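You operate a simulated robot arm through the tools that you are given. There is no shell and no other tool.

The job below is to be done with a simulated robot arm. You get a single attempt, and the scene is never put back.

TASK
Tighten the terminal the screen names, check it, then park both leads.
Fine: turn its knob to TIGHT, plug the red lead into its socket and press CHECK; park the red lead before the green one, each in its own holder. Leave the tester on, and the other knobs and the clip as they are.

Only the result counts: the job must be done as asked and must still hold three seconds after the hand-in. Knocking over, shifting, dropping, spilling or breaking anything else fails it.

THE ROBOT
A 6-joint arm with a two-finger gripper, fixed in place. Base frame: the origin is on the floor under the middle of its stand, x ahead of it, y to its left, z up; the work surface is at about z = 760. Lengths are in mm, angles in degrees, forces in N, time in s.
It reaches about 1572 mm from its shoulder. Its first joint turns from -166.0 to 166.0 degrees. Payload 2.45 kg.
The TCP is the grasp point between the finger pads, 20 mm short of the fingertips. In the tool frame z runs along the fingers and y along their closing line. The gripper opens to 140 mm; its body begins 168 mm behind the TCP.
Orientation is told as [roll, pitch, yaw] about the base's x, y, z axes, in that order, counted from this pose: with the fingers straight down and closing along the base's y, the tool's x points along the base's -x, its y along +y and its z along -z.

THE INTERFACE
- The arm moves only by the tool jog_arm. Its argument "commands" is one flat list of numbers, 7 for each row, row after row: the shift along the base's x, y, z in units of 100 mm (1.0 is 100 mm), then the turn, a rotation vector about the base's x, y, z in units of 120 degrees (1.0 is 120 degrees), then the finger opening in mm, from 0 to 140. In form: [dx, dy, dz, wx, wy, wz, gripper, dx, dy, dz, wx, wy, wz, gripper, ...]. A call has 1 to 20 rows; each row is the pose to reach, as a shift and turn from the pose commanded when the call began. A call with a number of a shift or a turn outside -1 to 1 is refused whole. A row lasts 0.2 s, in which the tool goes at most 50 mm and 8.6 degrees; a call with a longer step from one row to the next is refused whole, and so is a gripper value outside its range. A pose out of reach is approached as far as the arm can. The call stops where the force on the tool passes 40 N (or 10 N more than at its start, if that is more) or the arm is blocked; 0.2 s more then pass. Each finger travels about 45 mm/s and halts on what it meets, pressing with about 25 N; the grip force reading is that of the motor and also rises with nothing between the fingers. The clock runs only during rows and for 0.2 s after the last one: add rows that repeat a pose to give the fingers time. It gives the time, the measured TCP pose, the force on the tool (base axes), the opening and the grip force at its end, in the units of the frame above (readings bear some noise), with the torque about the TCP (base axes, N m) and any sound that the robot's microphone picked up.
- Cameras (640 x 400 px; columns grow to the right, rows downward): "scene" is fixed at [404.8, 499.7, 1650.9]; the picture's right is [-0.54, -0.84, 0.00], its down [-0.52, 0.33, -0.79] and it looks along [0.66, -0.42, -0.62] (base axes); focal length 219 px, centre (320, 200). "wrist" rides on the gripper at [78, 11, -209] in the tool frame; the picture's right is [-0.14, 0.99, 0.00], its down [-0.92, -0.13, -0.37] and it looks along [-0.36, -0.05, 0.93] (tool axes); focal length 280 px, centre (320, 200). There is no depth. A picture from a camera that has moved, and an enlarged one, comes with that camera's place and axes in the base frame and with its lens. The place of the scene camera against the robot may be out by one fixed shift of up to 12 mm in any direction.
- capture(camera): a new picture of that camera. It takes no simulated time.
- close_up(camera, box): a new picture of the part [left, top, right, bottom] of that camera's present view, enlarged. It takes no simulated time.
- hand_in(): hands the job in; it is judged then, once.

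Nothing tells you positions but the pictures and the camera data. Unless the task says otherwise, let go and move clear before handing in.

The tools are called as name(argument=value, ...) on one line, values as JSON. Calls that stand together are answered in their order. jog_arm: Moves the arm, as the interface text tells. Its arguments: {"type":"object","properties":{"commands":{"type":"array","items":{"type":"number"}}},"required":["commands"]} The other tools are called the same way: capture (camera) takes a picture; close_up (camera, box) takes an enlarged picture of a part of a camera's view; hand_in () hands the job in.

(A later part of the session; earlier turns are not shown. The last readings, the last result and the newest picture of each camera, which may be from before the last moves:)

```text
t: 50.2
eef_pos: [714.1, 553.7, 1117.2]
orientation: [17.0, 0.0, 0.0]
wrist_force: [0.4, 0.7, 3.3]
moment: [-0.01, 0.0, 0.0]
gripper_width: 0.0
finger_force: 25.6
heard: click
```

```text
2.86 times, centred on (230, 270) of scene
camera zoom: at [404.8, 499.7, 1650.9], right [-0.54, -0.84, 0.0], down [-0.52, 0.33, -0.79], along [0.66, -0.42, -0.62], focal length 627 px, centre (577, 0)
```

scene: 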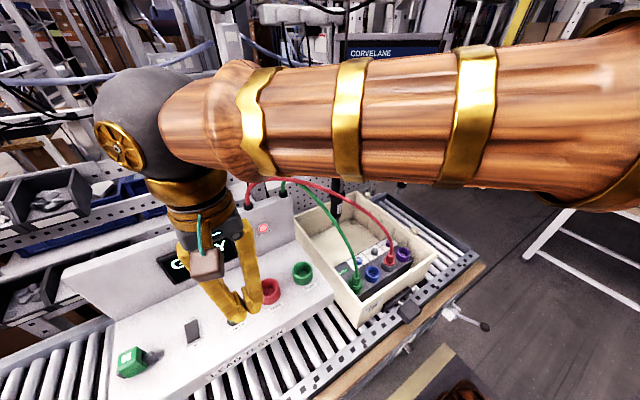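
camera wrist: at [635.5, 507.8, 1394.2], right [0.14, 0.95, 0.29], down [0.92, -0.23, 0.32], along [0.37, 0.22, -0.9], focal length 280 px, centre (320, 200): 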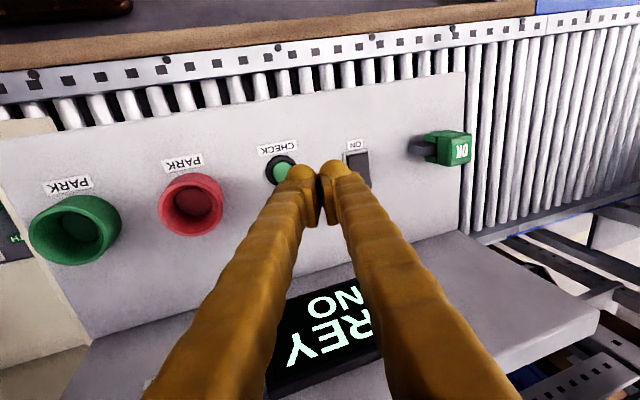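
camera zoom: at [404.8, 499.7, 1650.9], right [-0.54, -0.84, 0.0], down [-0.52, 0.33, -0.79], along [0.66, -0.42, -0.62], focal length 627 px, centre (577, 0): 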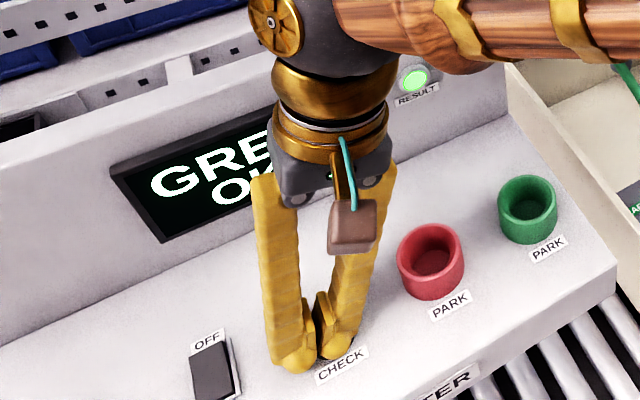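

I heard a click, the screen now says "GREY OK" and the RESULT lamp is green. I'll lift off, straighten the gripper and head back for the red lead.

jog_arm(commands=[0, 0, 0.2, 0, 0, 0, 0, 0, 0, 0.5, 0, 0, 0, 0, -0.2, 0, 0.8, -0.035, 0, 0, 20, -0.4, 0, 1.0, -0.07, 0, 0, 40, -0.6, 0, 1.0, -0.105, 0, 0, 60, -0.74, -0.2, 1.0, -0.1417, 0, 0, 60])

capture(camera="scene")

capture(camera="wrist")

```text
t: 51.6
eef_pos: [640.9, 533.1, 1217.2]
orientation: [0.2, -0.1, 0.0]
wrist_force: [-0.3, 0.3, -0.8]
moment: [0.02, 0.02, -0.01]
gripper_width: 60.2
finger_force: 0.2
```

```text
taken
```

scene: 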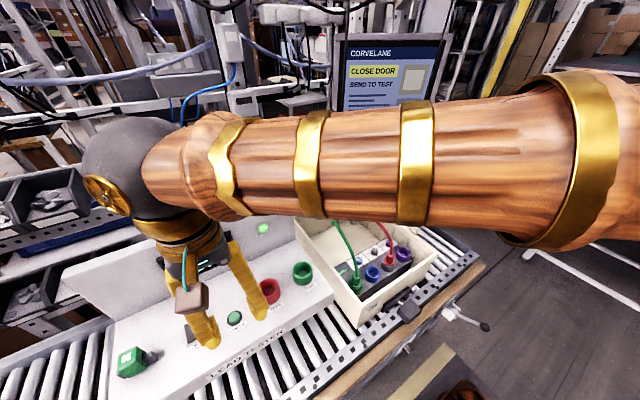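

```text
taken
camera wrist: at [561.0, 545.3, 1425.4], right [0.14, 0.99, 0.0], down [0.92, -0.13, 0.37], along [0.37, -0.05, -0.93], focal length 280 px, centre (320, 200)
```

wrist: 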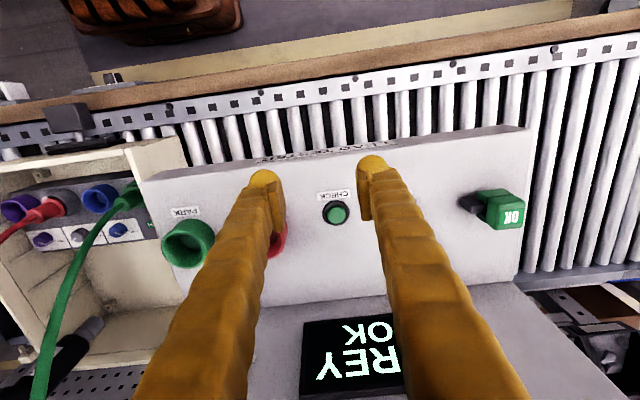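

The check passed and the button is undamaged. I'll travel back to the red plug in the grey socket by the same route at x of about 640.

jog_arm(commands=[0, -0.33, 0.1, 0, 0, 0, 60, 0, -0.66, 0.2, 0, 0, 0, 60, 0, -1.0, 0.33, 0, 0, 0, 60])

jog_arm(commands=[0, -0.33, 0, 0, 0, 0, 60, 0, -0.66, 0, 0, 0, 0, 60, 0, -1.0, 0, 0, 0, 0, 60])

jog_arm(commands=[0, -0.33, 0, 0, 0, 0, 60, 0, -0.66, 0, 0, 0, 0, 60, 0, -1.0, 0, 0, 0, 0, 60])

jog_arm(commands=[0, -0.33, 0, 0, 0, 0, 60, 0, -0.66, 0, 0, 0, 0, 60, 0, -1.0, 0, 0, 0, 0, 60])

jog_arm(commands=[0, -0.33, 0, 0, 0, 0, 60, 0, -0.66, 0, 0, 0, 0, 60, 0, -1.0, 0, 0, 0, 0, 60])

jog_arm(commands=[0, -0.3, -0.3, 0, 0, 0, 60, 0, -0.6, -0.6, 0, 0, 0, 60, 0, -0.74, -1.0, 0, 0, 0, 60])

capture(camera="wrist")

capture(camera="scene")

```text
t: 52.4
eef_pos: [640.9, 434.7, 1248.9]
orientation: [0.0, 0.1, 0.1]
wrist_force: [0.9, -0.2, 0.2]
moment: [0.0, 0.05, 0.02]
gripper_width: 59.9
finger_force: 0.0
```

```text
t: 53.2
eef_pos: [641.6, 334.7, 1248.2]
orientation: [0.1, 0.0, 0.1]
wrist_force: [-0.3, 0.3, 0.3]
moment: [0.0, -0.01, 0.0]
gripper_width: 59.9
finger_force: 0.0
```

```text
t: 54.0
eef_pos: [639.7, 234.4, 1249.2]
orientation: [0.0, -0.1, 0.1]
wrist_force: [-0.3, 0.1, 0.1]
moment: [-0.01, 0.02, -0.02]
gripper_width: 60.1
finger_force: 0.1
```

```text
t: 54.8
eef_pos: [640.3, 134.4, 1249.8]
orientation: [0.1, 0.0, 0.1]
wrist_force: [-0.1, -0.5, 0.3]
moment: [0.01, 0.05, 0.01]
gripper_width: 60.1
finger_force: 0.2
```

```text
t: 55.6
eef_pos: [638.8, 32.4, 1248.9]
orientation: [0.0, 0.0, 0.1]
wrist_force: [0.3, 1.3, 0.4]
moment: [0.03, 0.0, 0.01]
gripper_width: 60.0
finger_force: 0.0
```

```text
t: 56.4
eef_pos: [639.5, -41.1, 1149.0]
orientation: [0.0, 0.0, 0.0]
wrist_force: [-0.1, -0.4, -0.6]
moment: [0.01, -0.01, -0.01]
gripper_width: 60.1
finger_force: 0.0
```

```text
taken
camera wrist: at [560.9, -28.9, 1357.0], right [0.14, 0.99, 0.0], down [0.92, -0.13, 0.37], along [0.37, -0.05, -0.93], focal length 280 px, centre (320, 200)
```

wrist: 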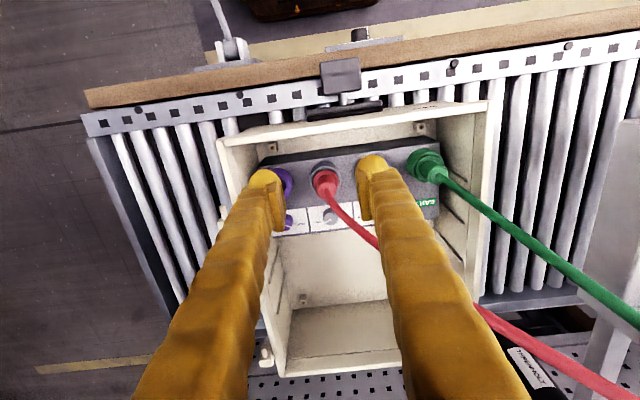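

```text
taken
```

scene: 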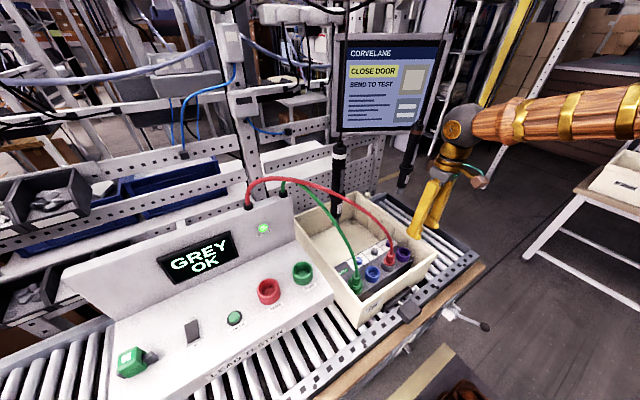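

The gripper is back above the crate. I'll move over the red plug again with the same TCP offset, x 709.7 and y -40, and descend onto it.

jog_arm(commands=[0.25, 0, -0.2, 0, 0, 0, 60, 0.5, 0, -0.4, 0, 0, 0, 60, 0.696, 0, -0.6, 0, 0, 0, 60])

jog_arm(commands=[0, 0, -0.33, 0, 0, 0, 60, 0, 0, -0.66, 0, 0, 0, 60, 0, 0, -1.0, 0, 0, 0, 60])

close_up(camera="wrist", box=[220, 90, 420, 240])

```text
t: 57.2
eef_pos: [708.1, -41.2, 1089.9]
orientation: [0.0, -0.1, 0.0]
wrist_force: [-0.2, 0.9, 0.0]
moment: [-0.01, -0.03, 0.02]
gripper_width: 60.3
finger_force: 0.0
```

```text
t: 58.0
eef_pos: [709.4, -39.0, 990.2]
orientation: [0.0, 0.0, 0.0]
wrist_force: [0.6, 0.9, 0.4]
moment: [0.0, -0.02, 0.0]
gripper_width: 60.3
finger_force: 0.0
```

```text
2.67 times, centred on (320, 165) of wrist
camera zoom: at [630.0, -28.4, 1198.3], right [0.14, 0.99, 0.0], down [0.92, -0.13, 0.37], along [0.37, -0.05, -0.93], focal length 748 px, centre (320, 293)
```

zoom: 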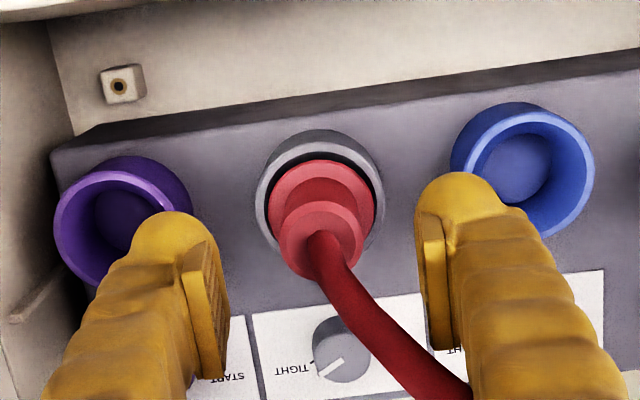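

The plug is centred between the fingers. I'll lower 70 mm and grip it.

jog_arm(commands=[0, -0.004, -0.25, 0, 0, 0, 60, 0, -0.004, -0.5, 0, 0, 0, 56, 0, -0.004, -0.7, 0, 0, 0, 50, 0, -0.004, -0.7, 0, 0, 0, 40, 0, -0.004, -0.7, 0, 0, 0, 30, 0, -0.004, -0.7, 0, 0, 0, 20, 0, -0.004, -0.7, 0, 0, 0, 20])

close_up(camera="wrist", box=[240, 110, 400, 230])

```text
t: 59.6
eef_pos: [710.1, -40.2, 920.8]
orientation: [0.0, -0.1, 0.0]
wrist_force: [-0.3, 1.0, -0.6]
moment: [-0.01, 0.01, 0.01]
gripper_width: 30.5
finger_force: 24.9
```

```text
3.33 times, centred on (320, 170) of wrist
camera zoom: at [630.8, -29.3, 1128.3], right [0.14, 0.99, 0.0], down [0.92, -0.13, 0.37], along [0.37, -0.05, -0.93], focal length 935 px, centre (320, 300)
```

zoom: 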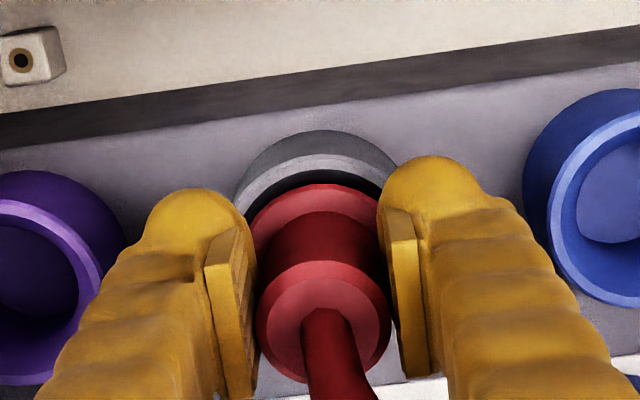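

The red plug is gripped again in the same place. I'll lift it out and carry it back to the red holder by the same route.

jog_arm(commands=[0, 0, 0.1, 0, 0, 0, 20, 0, 0, 0.25, 0, 0, 0, 20, 0, 0, 0.5, 0, 0, 0, 20, 0, 0, 0.75, 0, 0, 0, 20, 0, 0, 1.0, 0, 0, 0, 20])

jog_arm(commands=[-0.1, 0, 0.33, 0, 0, 0, 20, -0.35, 0, 0.66, 0, 0, 0, 20, -0.7, 0, 1.0, 0, 0, 0, 20])

capture(camera="scene")

capture(camera="wrist")

```text
t: 60.8
eef_pos: [710.3, -40.6, 1020.4]
orientation: [-0.1, 0.0, -0.1]
wrist_force: [-0.1, -0.8, -0.9]
moment: [0.02, 0.01, 0.03]
gripper_width: 30.7
finger_force: 24.7
```

```text
t: 61.6
eef_pos: [638.4, -40.7, 1119.5]
orientation: [-0.1, 0.0, 0.1]
wrist_force: [0.1, 0.2, -0.1]
moment: [0.02, 0.02, 0.02]
gripper_width: 30.5
finger_force: 25.1
```

```text
taken
```

scene: 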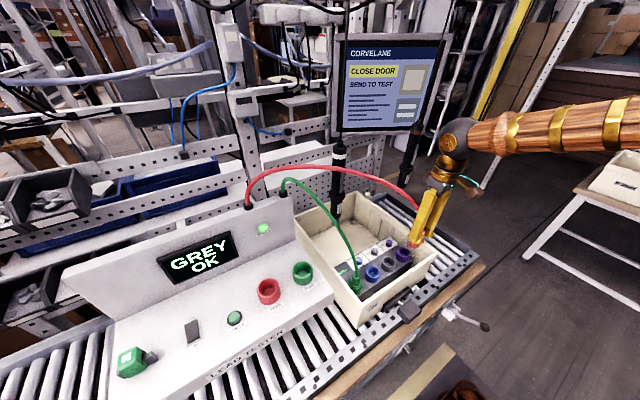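

```text
taken
camera wrist: at [558.8, -29.6, 1327.9], right [0.14, 0.99, 0.0], down [0.92, -0.13, 0.37], along [0.37, -0.05, -0.93], focal length 280 px, centre (320, 200)
```

wrist: 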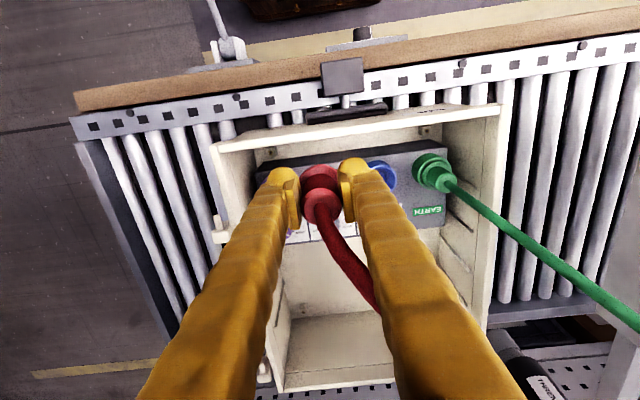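

The plug is out and the path is clear. I'm carrying on up and across to the red holder.

jog_arm(commands=[0, 0.15, 0.33, 0, 0, 0, 20, 0, 0.32, 0.66, 0, 0, 0, 20, 0, 0.5, 1.0, 0, 0, 0, 20])

jog_arm(commands=[0, 0.33, 0.1, 0, 0, 0, 20, 0, 0.66, 0.2, 0, 0, 0, 20, 0, 1.0, 0.25, 0, 0, 0, 20])

jog_arm(commands=[0, 0.33, 0, 0, 0, 0, 20, 0, 0.66, 0, 0, 0, 0, 20, 0, 1.0, 0, 0, 0, 0, 20])

jog_arm(commands=[0, 0.33, 0, 0, 0, 0, 20, 0, 0.66, 0, 0, 0, 0, 20, 0, 1.0, 0, 0, 0, 0, 20])

jog_arm(commands=[0, 0.33, 0, 0, 0, 0, 20, 0, 0.66, 0, 0, 0, 0, 20, 0, 1.0, 0, 0, 0, 0, 20])

jog_arm(commands=[0.2, 0.2, 0, 0, 0, 0, 20, 0.5, 0.41, 0, 0, 0, 0, 20, 0.81, 0.41, 0, 0, 0, 0, 20])

close_up(camera="wrist", box=[200, 120, 360, 220])

capture(camera="scene")

```text
t: 62.4
eef_pos: [641.1, 9.9, 1219.6]
orientation: [0.0, -0.1, 0.1]
wrist_force: [0.3, -1.0, -2.1]
moment: [-0.03, 0.01, 0.02]
gripper_width: 30.2
finger_force: 25.4
```

```text
t: 63.2
eef_pos: [640.2, 110.2, 1245.1]
orientation: [0.0, -0.1, 0.1]
wrist_force: [-0.1, 0.2, -0.7]
moment: [-0.03, 0.01, -0.01]
gripper_width: 30.4
finger_force: 24.8
```

```text
t: 64.0
eef_pos: [640.1, 210.4, 1245.7]
orientation: [0.0, -0.1, -0.1]
wrist_force: [0.1, 0.3, -0.9]
moment: [0.03, -0.03, -0.04]
gripper_width: 30.6
finger_force: 25.1
```

```text
t: 64.8
eef_pos: [640.3, 309.9, 1245.7]
orientation: [0.1, -0.1, -0.1]
wrist_force: [0.3, 0.0, -0.5]
moment: [0.01, 0.0, 0.02]
gripper_width: 30.6
finger_force: 24.8
```

```text
t: 65.6
eef_pos: [639.5, 408.6, 1244.1]
orientation: [0.0, -0.1, 0.1]
wrist_force: [-0.1, 0.5, -0.5]
moment: [0.01, 0.0, -0.05]
gripper_width: 30.4
finger_force: 24.8
```

```text
t: 66.4
eef_pos: [721.7, 450.2, 1245.0]
orientation: [0.0, 0.0, 0.0]
wrist_force: [-0.4, -0.4, 0.3]
moment: [0.03, -0.01, 0.03]
gripper_width: 30.7
finger_force: 25.4
```

```text
4.00 times, centred on (280, 170) of wrist
camera zoom: at [641.3, 462.0, 1453.4], right [0.14, 0.99, 0.0], down [0.92, -0.13, 0.37], along [0.37, -0.05, -0.93], focal length 1122 px, centre (480, 320)
```

zoom: 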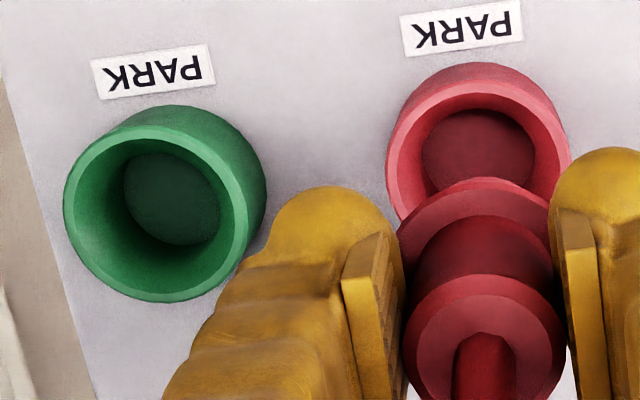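

```text
taken
```

scene: 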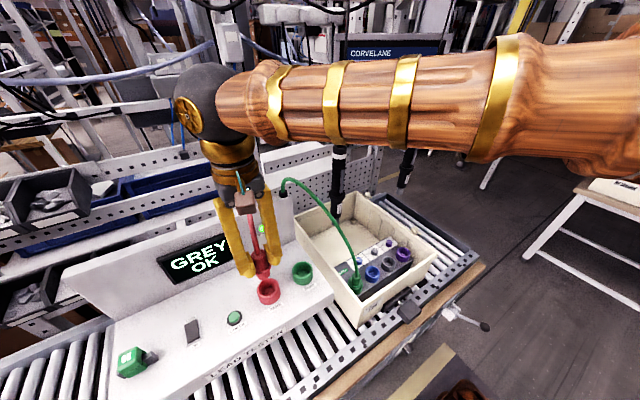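

The plug is back over the red holder. I'll apply about a 1 mm correction and lower it in.

jog_arm(commands=[-0.012, -0.01, -0.1, 0, 0, 0, 20, -0.012, -0.01, -0.25, 0, 0, 0, 20, -0.012, -0.01, -0.4, 0, 0, 0, 20, -0.012, -0.01, -0.55, 0, 0, 0, 20, -0.012, -0.01, -0.65, 0, 0, 0, 20])

close_up(camera="wrist", box=[240, 110, 400, 230])

close_up(camera="scene", box=[220, 190, 320, 320])

```text
t: 67.6
eef_pos: [719.7, 448.7, 1179.9]
orientation: [0.0, -0.1, 0.0]
wrist_force: [-0.3, -0.2, -0.7]
moment: [0.01, 0.0, -0.01]
gripper_width: 30.5
finger_force: 25.0
```

```text
3.33 times, centred on (320, 170) of wrist
camera zoom: at [640.5, 460.2, 1388.1], right [0.14, 0.99, 0.0], down [0.92, -0.13, 0.37], along [0.37, -0.05, -0.93], focal length 935 px, centre (320, 300)
```

zoom: 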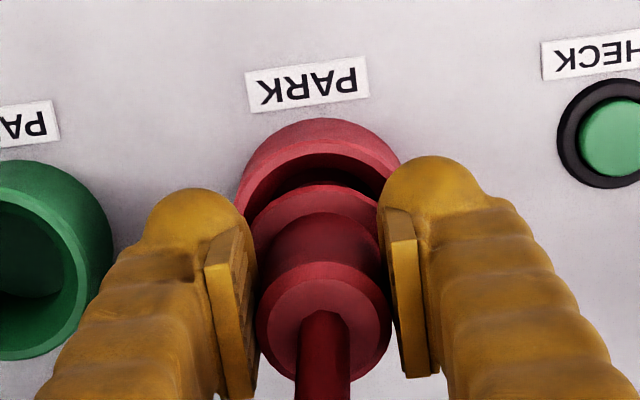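

```text
3.08 times, centred on (270, 255) of scene
camera zoom: at [404.8, 499.7, 1650.9], right [-0.54, -0.84, 0.0], down [-0.52, 0.33, -0.79], along [0.66, -0.42, -0.62], focal length 675 px, centre (474, 31)
```

zoom: 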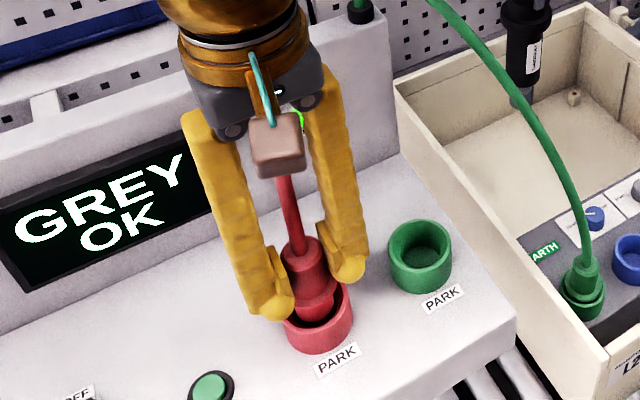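

The plug is entering the holder cleanly. I'll lower the final 20 mm gently until it touches bottom.

jog_arm(commands=[0, 0.003, -0.06, 0, 0, 0, 20, 0, 0.003, -0.12, 0, 0, 0, 20, 0, 0.003, -0.16, 0, 0, 0, 20, 0, 0.003, -0.175, 0, 0, 0, 20, 0, 0.003, -0.19, 0, 0, 0, 20])

close_up(camera="wrist", box=[240, 110, 400, 230])

```text
t: 68.8
eef_pos: [719.5, 449.2, 1159.8]
orientation: [0.0, -0.1, 0.0]
wrist_force: [0.3, 0.4, -0.3]
moment: [0.0, 0.03, 0.01]
gripper_width: 30.2
finger_force: 24.8
```

```text
3.33 times, centred on (320, 170) of wrist
camera zoom: at [640.4, 460.9, 1369.1], right [0.14, 0.99, 0.0], down [0.92, -0.13, 0.37], along [0.37, -0.05, -0.93], focal length 935 px, centre (320, 300)
```

zoom: 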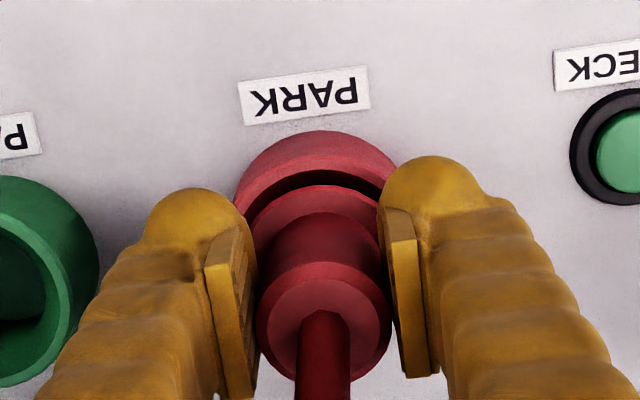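

There's no contact yet and a few millimetres remain. I'll continue in 1 mm steps.

jog_arm(commands=[0, 0, -0.01, 0, 0, 0, 20, 0, 0, -0.02, 0, 0, 0, 20, 0, 0, -0.03, 0, 0, 0, 20])

```text
t: 69.6
eef_pos: [719.1, 448.6, 1159.3]
orientation: [0.1, -0.3, 0.0]
wrist_force: [1.5, 2.0, 18.8]
moment: [-0.02, -0.21, 0.0]
gripper_width: 30.5
finger_force: 24.8
```

The plug bottomed with about 19 N, so it's seated in the red holder. I'll release and lift off.

jog_arm(commands=[0, 0, 0.015, 0, 0, 0, 30, 0, 0, 0.02, 0, 0, 0, 40, 0, 0, 0.02, 0, 0, 0, 50, 0, 0, 0.02, 0, 0, 0, 58, 0, 0, 0.02, 0, 0, 0, 58, 0, 0, 0.2, 0, 0, 0, 58, 0, 0, 0.5, 0, 0, 0, 58, 0, 0, 0.95, 0, 0, 0, 58])

close_up(camera="wrist", box=[220, 90, 420, 240])

close_up(camera="scene", box=[200, 180, 330, 330])

```text
t: 71.4
eef_pos: [719.5, 450.0, 1252.9]
orientation: [-0.1, -0.1, 0.0]
wrist_force: [0.1, 0.7, 0.1]
moment: [0.0, 0.0, -0.01]
gripper_width: 57.8
finger_force: 0.1
```

```text
2.67 times, centred on (320, 165) of wrist
camera zoom: at [640.5, 461.4, 1461.2], right [0.14, 0.99, 0.0], down [0.92, -0.13, 0.37], along [0.37, -0.05, -0.93], focal length 748 px, centre (320, 293)
```

zoom: 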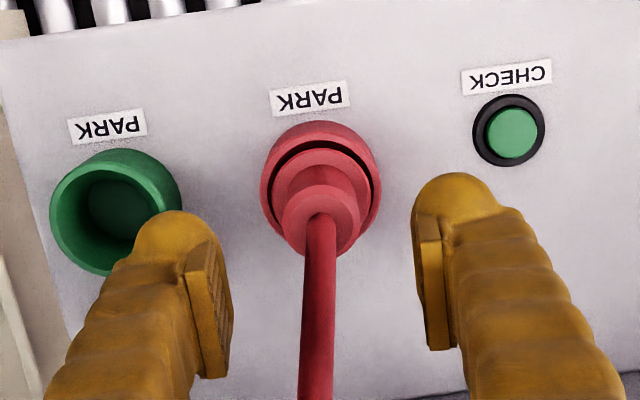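

```text
2.67 times, centred on (265, 255) of scene
camera zoom: at [404.8, 499.7, 1650.9], right [-0.54, -0.84, 0.0], down [-0.52, 0.33, -0.79], along [0.66, -0.42, -0.62], focal length 585 px, centre (467, 53)
```

zoom: 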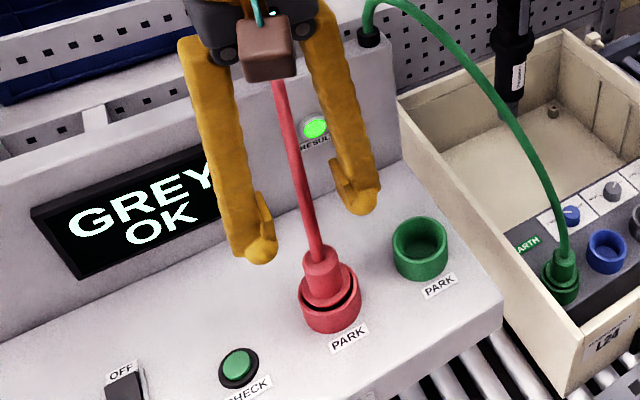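

Red is parked and the screen still reads "GREY OK". Next is the green lead. I'll back off and look at the EARTH plug and the crate wall next to it.

jog_arm(commands=[-0.3, 0, 0.05, 0, 0, 0, 60, -0.6, -0.2, 0.05, 0, 0, 0, 60, -0.8, -0.6, 0.05, 0, 0, 0, 60, -0.8, -1.0, 0.05, 0, 0, 0, 60])

jog_arm(commands=[0, -0.33, -0.1, 0, 0, 0, 60, 0, -0.66, -0.2, 0, 0, 0, 60, 0, -1.0, -0.4, 0, 0, 0, 60])

jog_arm(commands=[0, -0.33, -0.2, 0, 0, 0, 80, 0, -0.66, -0.4, 0, 0, 0, 80, 0, -0.9, -0.7, 0, 0, 0, 80])

capture(camera="wrist")

close_up(camera="wrist", box=[220, 100, 420, 240])

capture(camera="scene")

```text
t: 72.4
eef_pos: [639.6, 351.6, 1258.2]
orientation: [0.0, 0.0, 0.1]
wrist_force: [-0.2, -0.3, 0.1]
moment: [-0.01, 0.01, 0.0]
gripper_width: 60.0
finger_force: 0.1
```

```text
t: 73.2
eef_pos: [638.8, 251.0, 1220.2]
orientation: [0.0, 0.0, 0.0]
wrist_force: [0.3, -0.4, 0.1]
moment: [0.02, -0.02, 0.02]
gripper_width: 59.8
finger_force: 0.1
```

```text
t: 74.0
eef_pos: [639.1, 160.6, 1148.9]
orientation: [0.1, -0.1, 0.0]
wrist_force: [1.0, 0.0, -0.1]
moment: [0.02, -0.02, 0.0]
gripper_width: 80.0
finger_force: 0.1
```

```text
taken
camera wrist: at [560.7, 170.6, 1357.0], right [0.14, 0.99, 0.0], down [0.92, -0.13, 0.37], along [0.37, -0.05, -0.93], focal length 280 px, centre (320, 200)
```

wrist: 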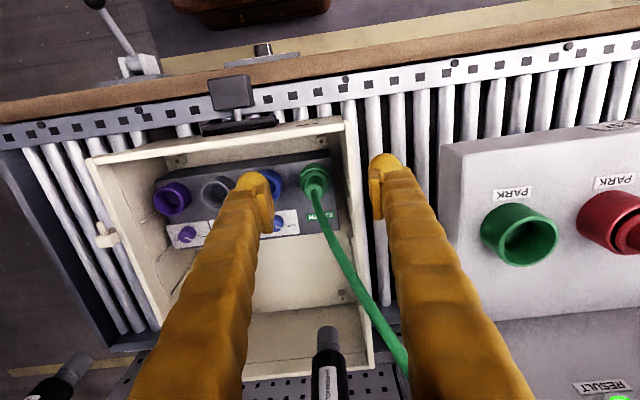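

```text
2.86 times, centred on (320, 170) of wrist
camera zoom: at [560.7, 170.6, 1357.0], right [0.14, 0.99, 0.0], down [0.92, -0.13, 0.37], along [0.37, -0.05, -0.93], focal length 801 px, centre (320, 286)
```

zoom: 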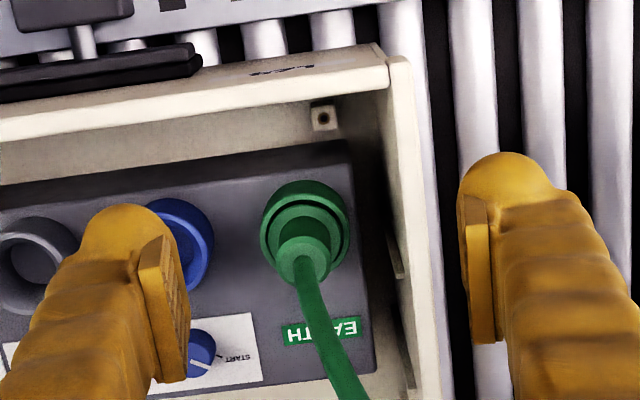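

```text
taken
```

scene: 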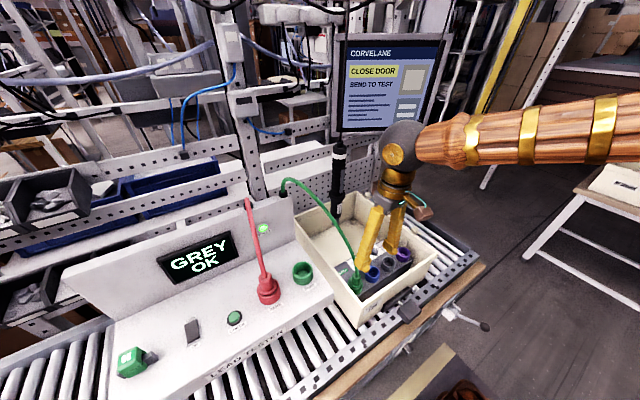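

The EARTH plug is at about (712, 140) and the crate's side wall at y of about 197 is too close for closing along y. I'll yaw the gripper 90° so it closes along x for the green plug.

jog_arm(commands=[0, 0, 0, 0, 0, 0.068, 70, 0, 0, 0, 0, 0, 0.136, 70, 0, 0, 0, 0, 0, 0.204, 66, 0, 0, 0, 0, 0, 0.272, 66, 0, 0, 0, 0, 0, 0.34, 60, 0.1, -0.03, 0, 0, 0, 0.41, 60, 0.25, -0.06, 0, 0, 0, 0.478, 60, 0.4, -0.1, -0.1, 0, 0, 0.546, 60, 0.55, -0.15, -0.2, 0, 0, 0.614, 60, 0.65, -0.2, -0.3, 0, 0, 0.682, 60, 0.74, -0.21, -0.4, 0, 0, 0.75, 60])

capture(camera="wrist")

close_up(camera="wrist", box=[220, 100, 420, 240])

capture(camera="scene")

```text
t: 76.4
eef_pos: [713.7, 138.6, 1108.8]
orientation: [0.0, -0.2, 90.2]
wrist_force: [0.8, -0.3, 0.6]
moment: [-0.01, 0.03, -0.02]
gripper_width: 60.1
finger_force: 0.0
```

```text
taken
camera wrist: at [702.2, 60.4, 1316.4], right [-0.99, 0.13, 0.0], down [0.13, 0.92, 0.37], along [0.05, 0.37, -0.93], focal length 280 px, centre (320, 200)
```

wrist: 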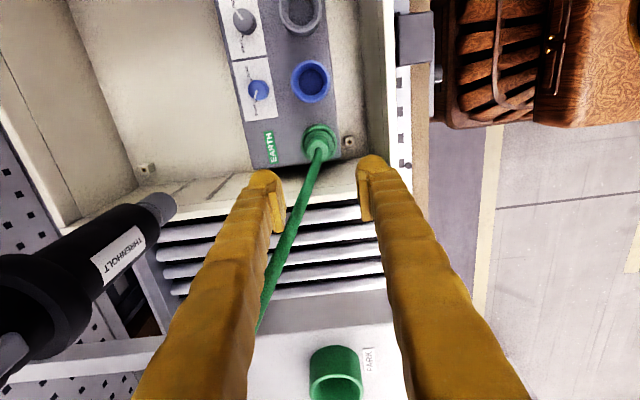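

```text
2.86 times, centred on (320, 170) of wrist
camera zoom: at [702.2, 60.4, 1316.4], right [-0.99, 0.13, 0.0], down [0.13, 0.92, 0.37], along [0.05, 0.37, -0.93], focal length 801 px, centre (320, 286)
```

zoom: 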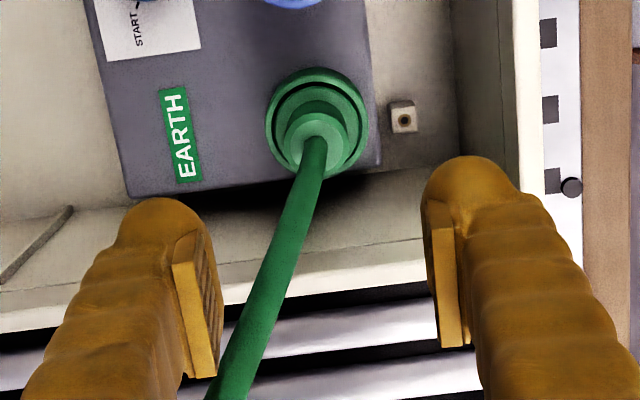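

```text
taken
```

scene: 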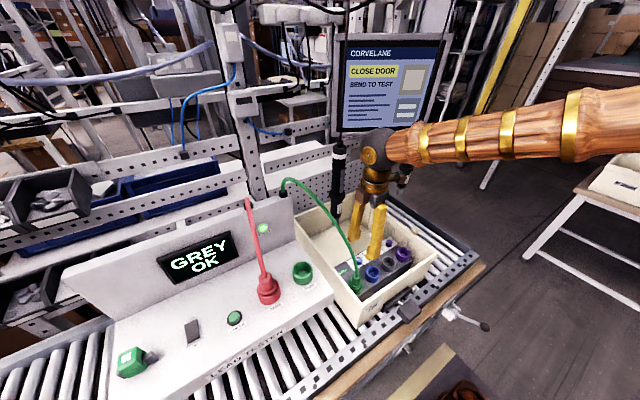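

I'm above the EARTH plug, which sits at about (714.7, 138.6). The gripper is within about 1 mm and I'll correct that while descending in stages.

jog_arm(commands=[0.012, -0.005, -0.33, 0, 0, 0, 60, 0.012, -0.005, -0.66, 0, 0, 0, 60, 0.012, -0.005, -0.98, 0, 0, 0, 60, 0.012, -0.005, -0.98, 0, 0, 0, 60])

close_up(camera="wrist", box=[240, 110, 400, 230])

capture(camera="wrist")

close_up(camera="scene", box=[310, 190, 430, 320])

```text
t: 77.4
eef_pos: [713.9, 138.3, 1009.2]
orientation: [0.0, -0.1, 90.1]
wrist_force: [-0.3, 0.4, 0.4]
moment: [0.01, -0.01, 0.01]
gripper_width: 60.3
finger_force: 0.0
```

```text
3.33 times, centred on (320, 170) of wrist
camera zoom: at [703.1, 60.6, 1218.1], right [-0.99, 0.14, 0.0], down [0.13, 0.92, 0.37], along [0.05, 0.37, -0.93], focal length 935 px, centre (320, 300)
```

zoom: 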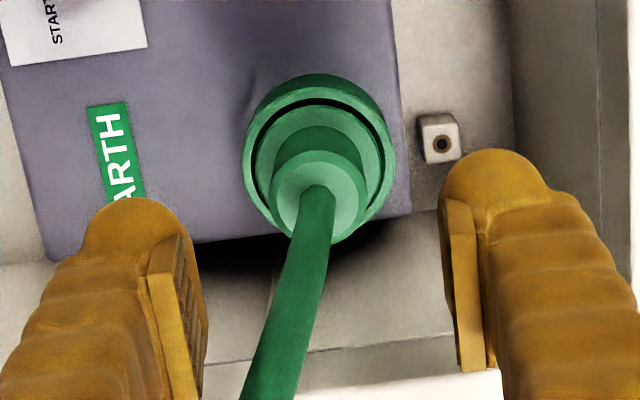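

```text
taken
camera wrist: at [703.1, 60.6, 1218.1], right [-0.99, 0.14, 0.0], down [0.13, 0.92, 0.37], along [0.05, 0.37, -0.93], focal length 280 px, centre (320, 200)
```

wrist: 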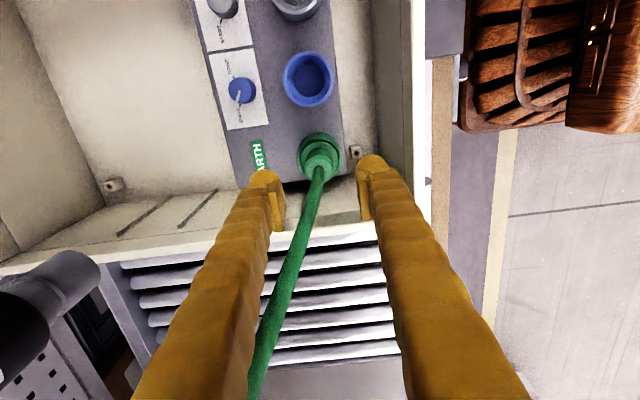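

```text
3.08 times, centred on (370, 255) of scene
camera zoom: at [404.8, 499.7, 1650.9], right [-0.54, -0.84, 0.0], down [-0.52, 0.33, -0.79], along [0.66, -0.42, -0.62], focal length 675 px, centre (166, 31)
```

zoom: 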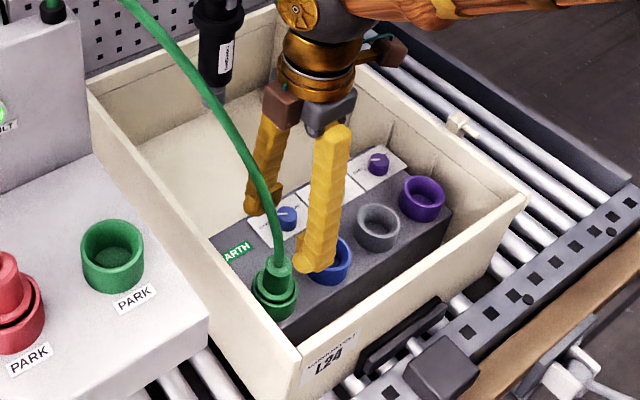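

The plug is centred laterally. I'll shift 2 mm in -y and lower to the same grip height I used for red, TCP z of about 920.

jog_arm(commands=[0, -0.02, -0.25, 0, 0, 0, 60, 0, -0.02, -0.5, 0, 0, 0, 58, 0, -0.02, -0.75, 0, 0, 0, 56, 0, -0.02, -0.89, 0, 0, 0, 54])

close_up(camera="wrist", box=[240, 110, 400, 230])

close_up(camera="scene", box=[310, 190, 430, 320])

```text
t: 78.4
eef_pos: [714.5, 136.9, 921.3]
orientation: [-0.1, 0.0, 90.0]
wrist_force: [-0.5, -0.9, 0.3]
moment: [-0.02, 0.02, -0.01]
gripper_width: 53.8
finger_force: 0.0
```

```text
3.33 times, centred on (320, 170) of wrist
camera zoom: at [702.9, 58.5, 1129.2], right [-0.99, 0.14, 0.0], down [0.13, 0.92, 0.37], along [0.05, 0.37, -0.93], focal length 935 px, centre (320, 300)
```

zoom: 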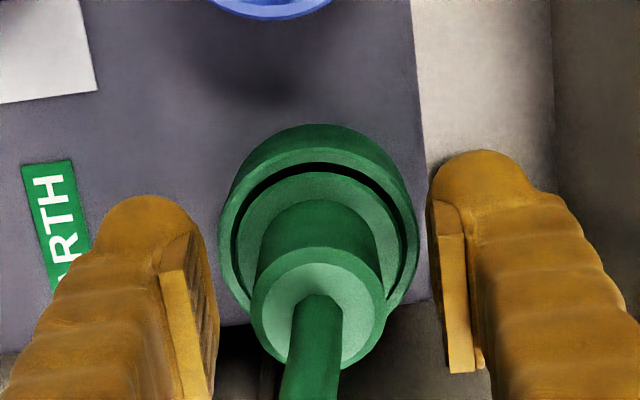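

```text
3.08 times, centred on (370, 255) of scene
camera zoom: at [404.8, 499.7, 1650.9], right [-0.54, -0.84, 0.0], down [-0.52, 0.33, -0.79], along [0.66, -0.42, -0.62], focal length 675 px, centre (166, 31)
```

zoom: 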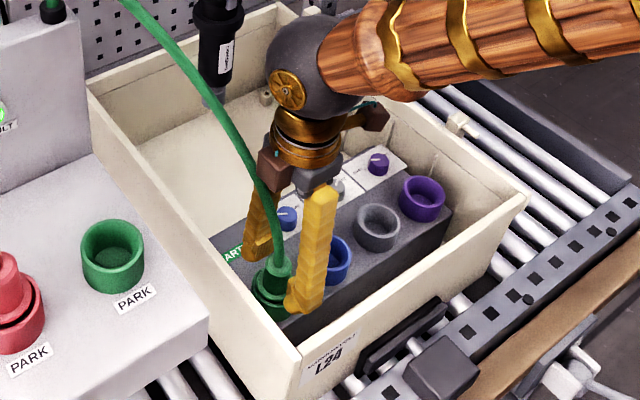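

The plug is well centred between the pads, so I'm closing the grip.

jog_arm(commands=[0, 0, 0, 0, 0, 0, 44, 0, 0, 0, 0, 0, 0, 34, 0, 0, 0, 0, 0, 0, 24, 0, 0, 0, 0, 0, 0, 20, 0, 0, 0, 0, 0, 0, 20])

close_up(camera="wrist", box=[240, 110, 400, 230])

```text
t: 79.6
eef_pos: [714.1, 137.2, 921.3]
orientation: [0.0, 0.0, 90.1]
wrist_force: [-0.3, 0.3, 0.7]
moment: [0.0, 0.0, 0.0]
gripper_width: 30.4
finger_force: 25.1
```

```text
3.33 times, centred on (320, 170) of wrist
camera zoom: at [703.0, 58.5, 1129.3], right [-0.99, 0.14, 0.0], down [0.13, 0.92, 0.37], along [0.05, 0.37, -0.93], focal length 935 px, centre (320, 300)
```

zoom: 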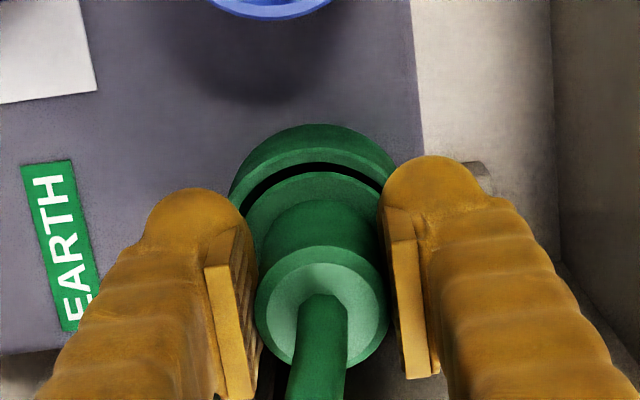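

The green plug is gripped at 30.4 mm. I'll lift it straight out, rise to z of about 1245 and carry it to the green holder near (723.8, 349.6).

jog_arm(commands=[0, 0, 0.1, 0, 0, 0, 20, 0, 0, 0.25, 0, 0, 0, 20, 0, 0, 0.5, 0, 0, 0, 20, 0, 0, 0.75, 0, 0, 0, 20, 0, 0, 1.0, 0, 0, 0, 20])

jog_arm(commands=[0, 0, 0.33, 0, 0, 0, 20, 0, 0, 0.66, 0, 0, 0, 20, 0, 0, 1.0, 0, 0, 0, 20])

jog_arm(commands=[0, 0.1, 0.33, 0, 0, 0, 20, 0, 0.25, 0.66, 0, 0, 0, 20, 0, 0.5, 1.0, 0, 0, 0, 20])

capture(camera="scene")

capture(camera="wrist")

```text
t: 80.8
eef_pos: [714.9, 136.7, 1021.0]
orientation: [0.1, -0.2, 90.0]
wrist_force: [-0.4, -0.1, -0.8]
moment: [0.0, -0.02, 0.02]
gripper_width: 30.6
finger_force: 25.2
```

```text
t: 81.6
eef_pos: [714.6, 136.3, 1120.7]
orientation: [0.2, -0.1, 90.0]
wrist_force: [0.1, 0.2, -0.7]
moment: [-0.02, 0.02, 0.02]
gripper_width: 30.5
finger_force: 25.1
```

```text
t: 82.4
eef_pos: [713.8, 186.2, 1222.1]
orientation: [0.0, -0.1, 90.0]
wrist_force: [0.7, -0.1, -0.8]
moment: [-0.03, 0.02, 0.0]
gripper_width: 30.3
finger_force: 25.4
```

```text
taken
```

scene: 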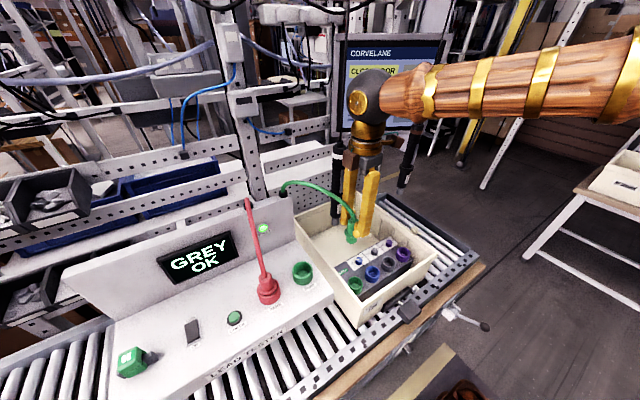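

```text
taken
camera wrist: at [703.8, 108.3, 1429.7], right [-0.99, 0.14, 0.0], down [0.13, 0.92, 0.37], along [0.05, 0.37, -0.93], focal length 280 px, centre (320, 200)
```

wrist: 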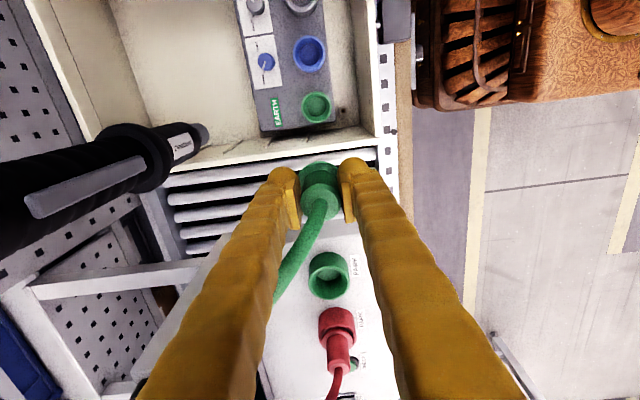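

The green plug is out and clear, and the EARTH socket is empty. I'm moving over the green holder.

jog_arm(commands=[0.02, 0.25, 0.1, 0, 0, 0, 20, 0.04, 0.5, 0.2, 0, 0, 0, 20, 0.05, 0.8, 0.28, 0, 0, 0, 20])

jog_arm(commands=[0.02, 0.25, 0, 0, 0, 0, 20, 0.045, 0.5, 0, 0, 0, 0, 20, 0.045, 0.795, 0, 0, 0, 0, 20, 0.045, 0.795, 0, 0, 0, 0, 20])

capture(camera="wrist")

close_up(camera="wrist", box=[240, 110, 400, 230])

close_up(camera="scene", box=[230, 160, 360, 310])

```text
t: 83.2
eef_pos: [720.2, 267.1, 1249.4]
orientation: [0.0, -0.1, 90.1]
wrist_force: [-0.2, -0.5, -1.2]
moment: [-0.03, -0.01, -0.03]
gripper_width: 30.3
finger_force: 24.4
```

```text
t: 84.2
eef_pos: [725.0, 346.8, 1249.2]
orientation: [0.0, -0.1, 90.1]
wrist_force: [0.2, 0.2, -2.0]
moment: [-0.01, -0.02, 0.0]
gripper_width: 30.3
finger_force: 25.0
```

```text
taken
camera wrist: at [712.9, 268.5, 1458.2], right [-0.99, 0.14, 0.0], down [0.13, 0.92, 0.37], along [0.05, 0.37, -0.93], focal length 280 px, centre (320, 200)
```

wrist: 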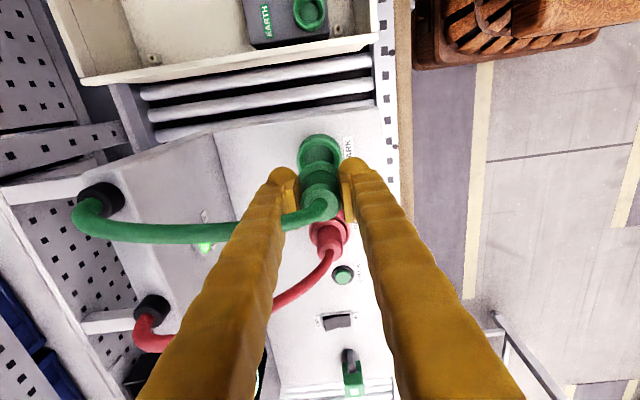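

```text
3.33 times, centred on (320, 170) of wrist
camera zoom: at [712.9, 268.5, 1458.2], right [-0.99, 0.14, 0.0], down [0.13, 0.92, 0.37], along [0.05, 0.37, -0.93], focal length 935 px, centre (320, 300)
```

zoom: 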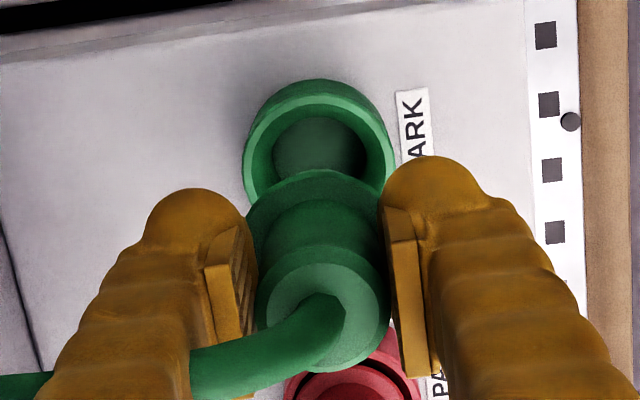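

```text
2.67 times, centred on (295, 235) of scene
camera zoom: at [404.8, 499.7, 1650.9], right [-0.54, -0.84, 0.0], down [-0.52, 0.33, -0.79], along [0.66, -0.42, -0.62], focal length 585 px, centre (387, 107)
```

zoom: 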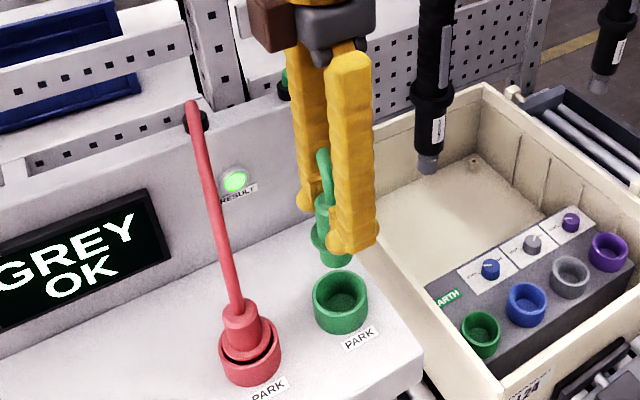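

The holder ring sits in the image exactly where the EARTH ring did, within about 1 px, so alignment is good. I'll lower 70 mm first.

jog_arm(commands=[0, 0, -0.15, 0, 0, 0, 20, 0, 0, -0.3, 0, 0, 0, 20, 0, 0, -0.45, 0, 0, 0, 20, 0, 0, -0.6, 0, 0, 0, 20, 0, 0, -0.7, 0, 0, 0, 20])

close_up(camera="wrist", box=[240, 110, 400, 230])

close_up(camera="scene", box=[230, 180, 360, 310])

```text
t: 85.4
eef_pos: [724.6, 345.1, 1179.9]
orientation: [0.0, -0.1, 90.1]
wrist_force: [0.1, 0.8, -0.5]
moment: [0.0, 0.0, 0.0]
gripper_width: 30.3
finger_force: 24.9
```

```text
3.33 times, centred on (320, 170) of wrist
camera zoom: at [712.8, 267.2, 1387.4], right [-0.99, 0.14, 0.0], down [0.13, 0.92, 0.37], along [0.05, 0.37, -0.93], focal length 935 px, centre (320, 300)
```

zoom: 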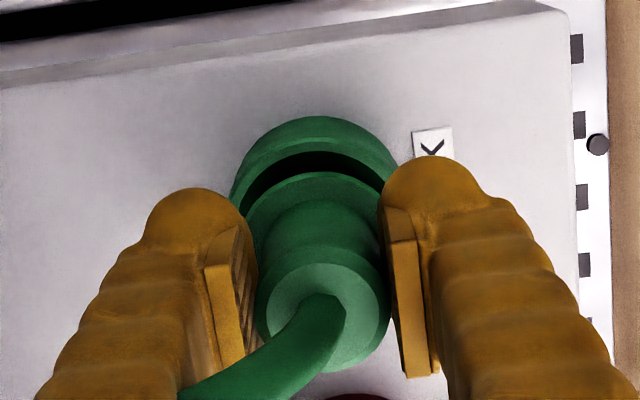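

```text
3.08 times, centred on (295, 245) of scene
camera zoom: at [404.8, 499.7, 1650.9], right [-0.54, -0.84, 0.0], down [-0.52, 0.33, -0.79], along [0.66, -0.42, -0.62], focal length 675 px, centre (397, 62)
```

zoom: 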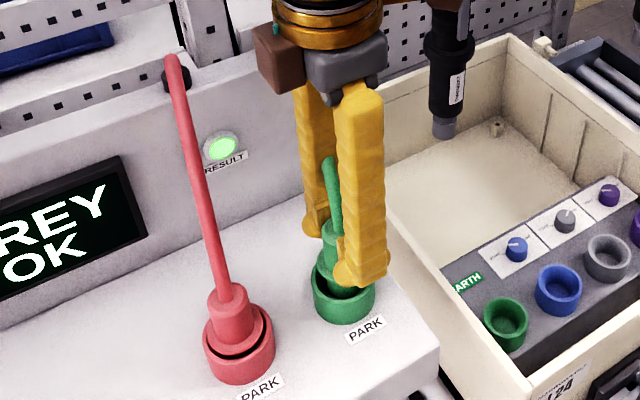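

The position has drifted about 1.3 mm toward -y. I'll correct that and ease the plug down.

jog_arm(commands=[0, 0.012, 0, 0, 0, 0, 20, 0, 0.012, -0.06, 0, 0, 0, 20, 0, 0.012, -0.12, 0, 0, 0, 20, 0, 0.012, -0.165, 0, 0, 0, 20, 0, 0.012, -0.165, 0, 0, 0, 20])

close_up(camera="wrist", box=[240, 110, 400, 230])

```text
t: 86.6
eef_pos: [724.1, 346.4, 1162.2]
orientation: [0.1, -0.1, 90.0]
wrist_force: [-0.3, 0.3, -1.0]
moment: [-0.01, 0.0, 0.0]
gripper_width: 30.6
finger_force: 24.8
```

```text
3.33 times, centred on (320, 170) of wrist
camera zoom: at [712.8, 269.0, 1370.9], right [-0.99, 0.14, 0.0], down [0.13, 0.92, 0.37], along [0.05, 0.37, -0.93], focal length 935 px, centre (320, 300)
```

zoom: 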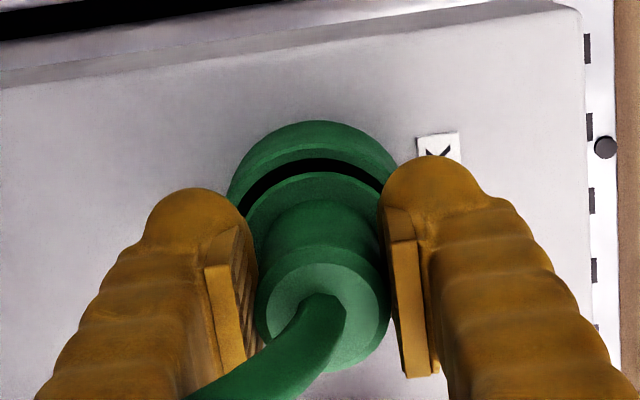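

Almost seated. I'll continue in 1 mm steps until it touches bottom.

jog_arm(commands=[0, 0, -0.012, 0, 0, 0, 20, 0, 0, -0.024, 0, 0, 0, 20, 0, 0, -0.034, 0, 0, 0, 20])

```text
t: 87.4
eef_pos: [724.7, 346.3, 1161.1]
orientation: [-0.1, 0.0, 90.0]
wrist_force: [-0.5, -0.7, 21.5]
moment: [0.05, -0.01, 0.01]
gripper_width: 30.5
finger_force: 25.1
```

The plug bottomed with about 21 N at the expected height. I'll release and lift clear.

jog_arm(commands=[0, 0, 0.015, 0, 0, 0, 30, 0, 0, 0.02, 0, 0, 0, 40, 0, 0, 0.02, 0, 0, 0, 50, 0, 0, 0.02, 0, 0, 0, 58, 0, 0, 0.02, 0, 0, 0, 58, 0, 0, 0.2, 0, 0, 0, 58, 0, 0, 0.5, 0, 0, 0, 58, 0, 0, 0.95, 0, 0, 0, 58])

close_up(camera="wrist", box=[220, 90, 420, 240])

close_up(camera="scene", box=[200, 180, 330, 330])

capture(camera="scene")

```text
t: 89.2
eef_pos: [723.3, 346.1, 1253.9]
orientation: [0.1, -0.1, 90.0]
wrist_force: [-0.3, -0.2, 0.1]
moment: [-0.02, 0.03, -0.02]
gripper_width: 58.1
finger_force: 0.0
```

```text
2.67 times, centred on (320, 165) of wrist
camera zoom: at [712.6, 268.5, 1462.4], right [-0.99, 0.14, 0.0], down [0.13, 0.92, 0.37], along [0.05, 0.37, -0.93], focal length 748 px, centre (320, 293)
```

zoom: 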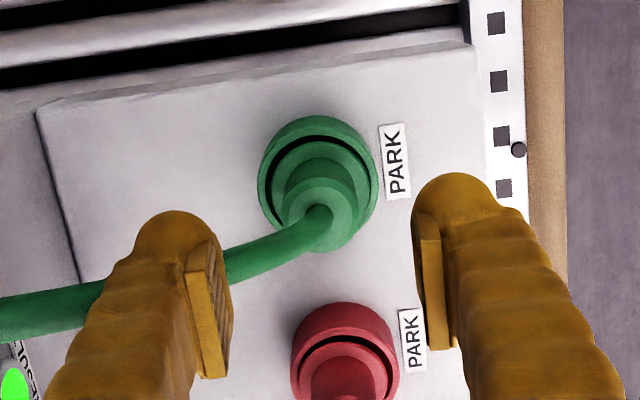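

```text
2.67 times, centred on (265, 255) of scene
camera zoom: at [404.8, 499.7, 1650.9], right [-0.54, -0.84, 0.0], down [-0.52, 0.33, -0.79], along [0.66, -0.42, -0.62], focal length 585 px, centre (467, 53)
```

zoom: 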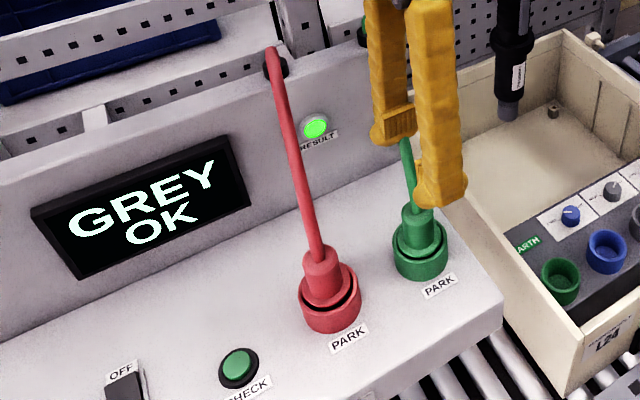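

```text
taken
```

scene: 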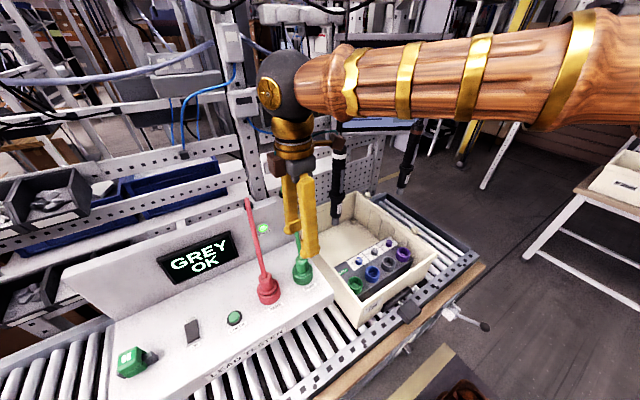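

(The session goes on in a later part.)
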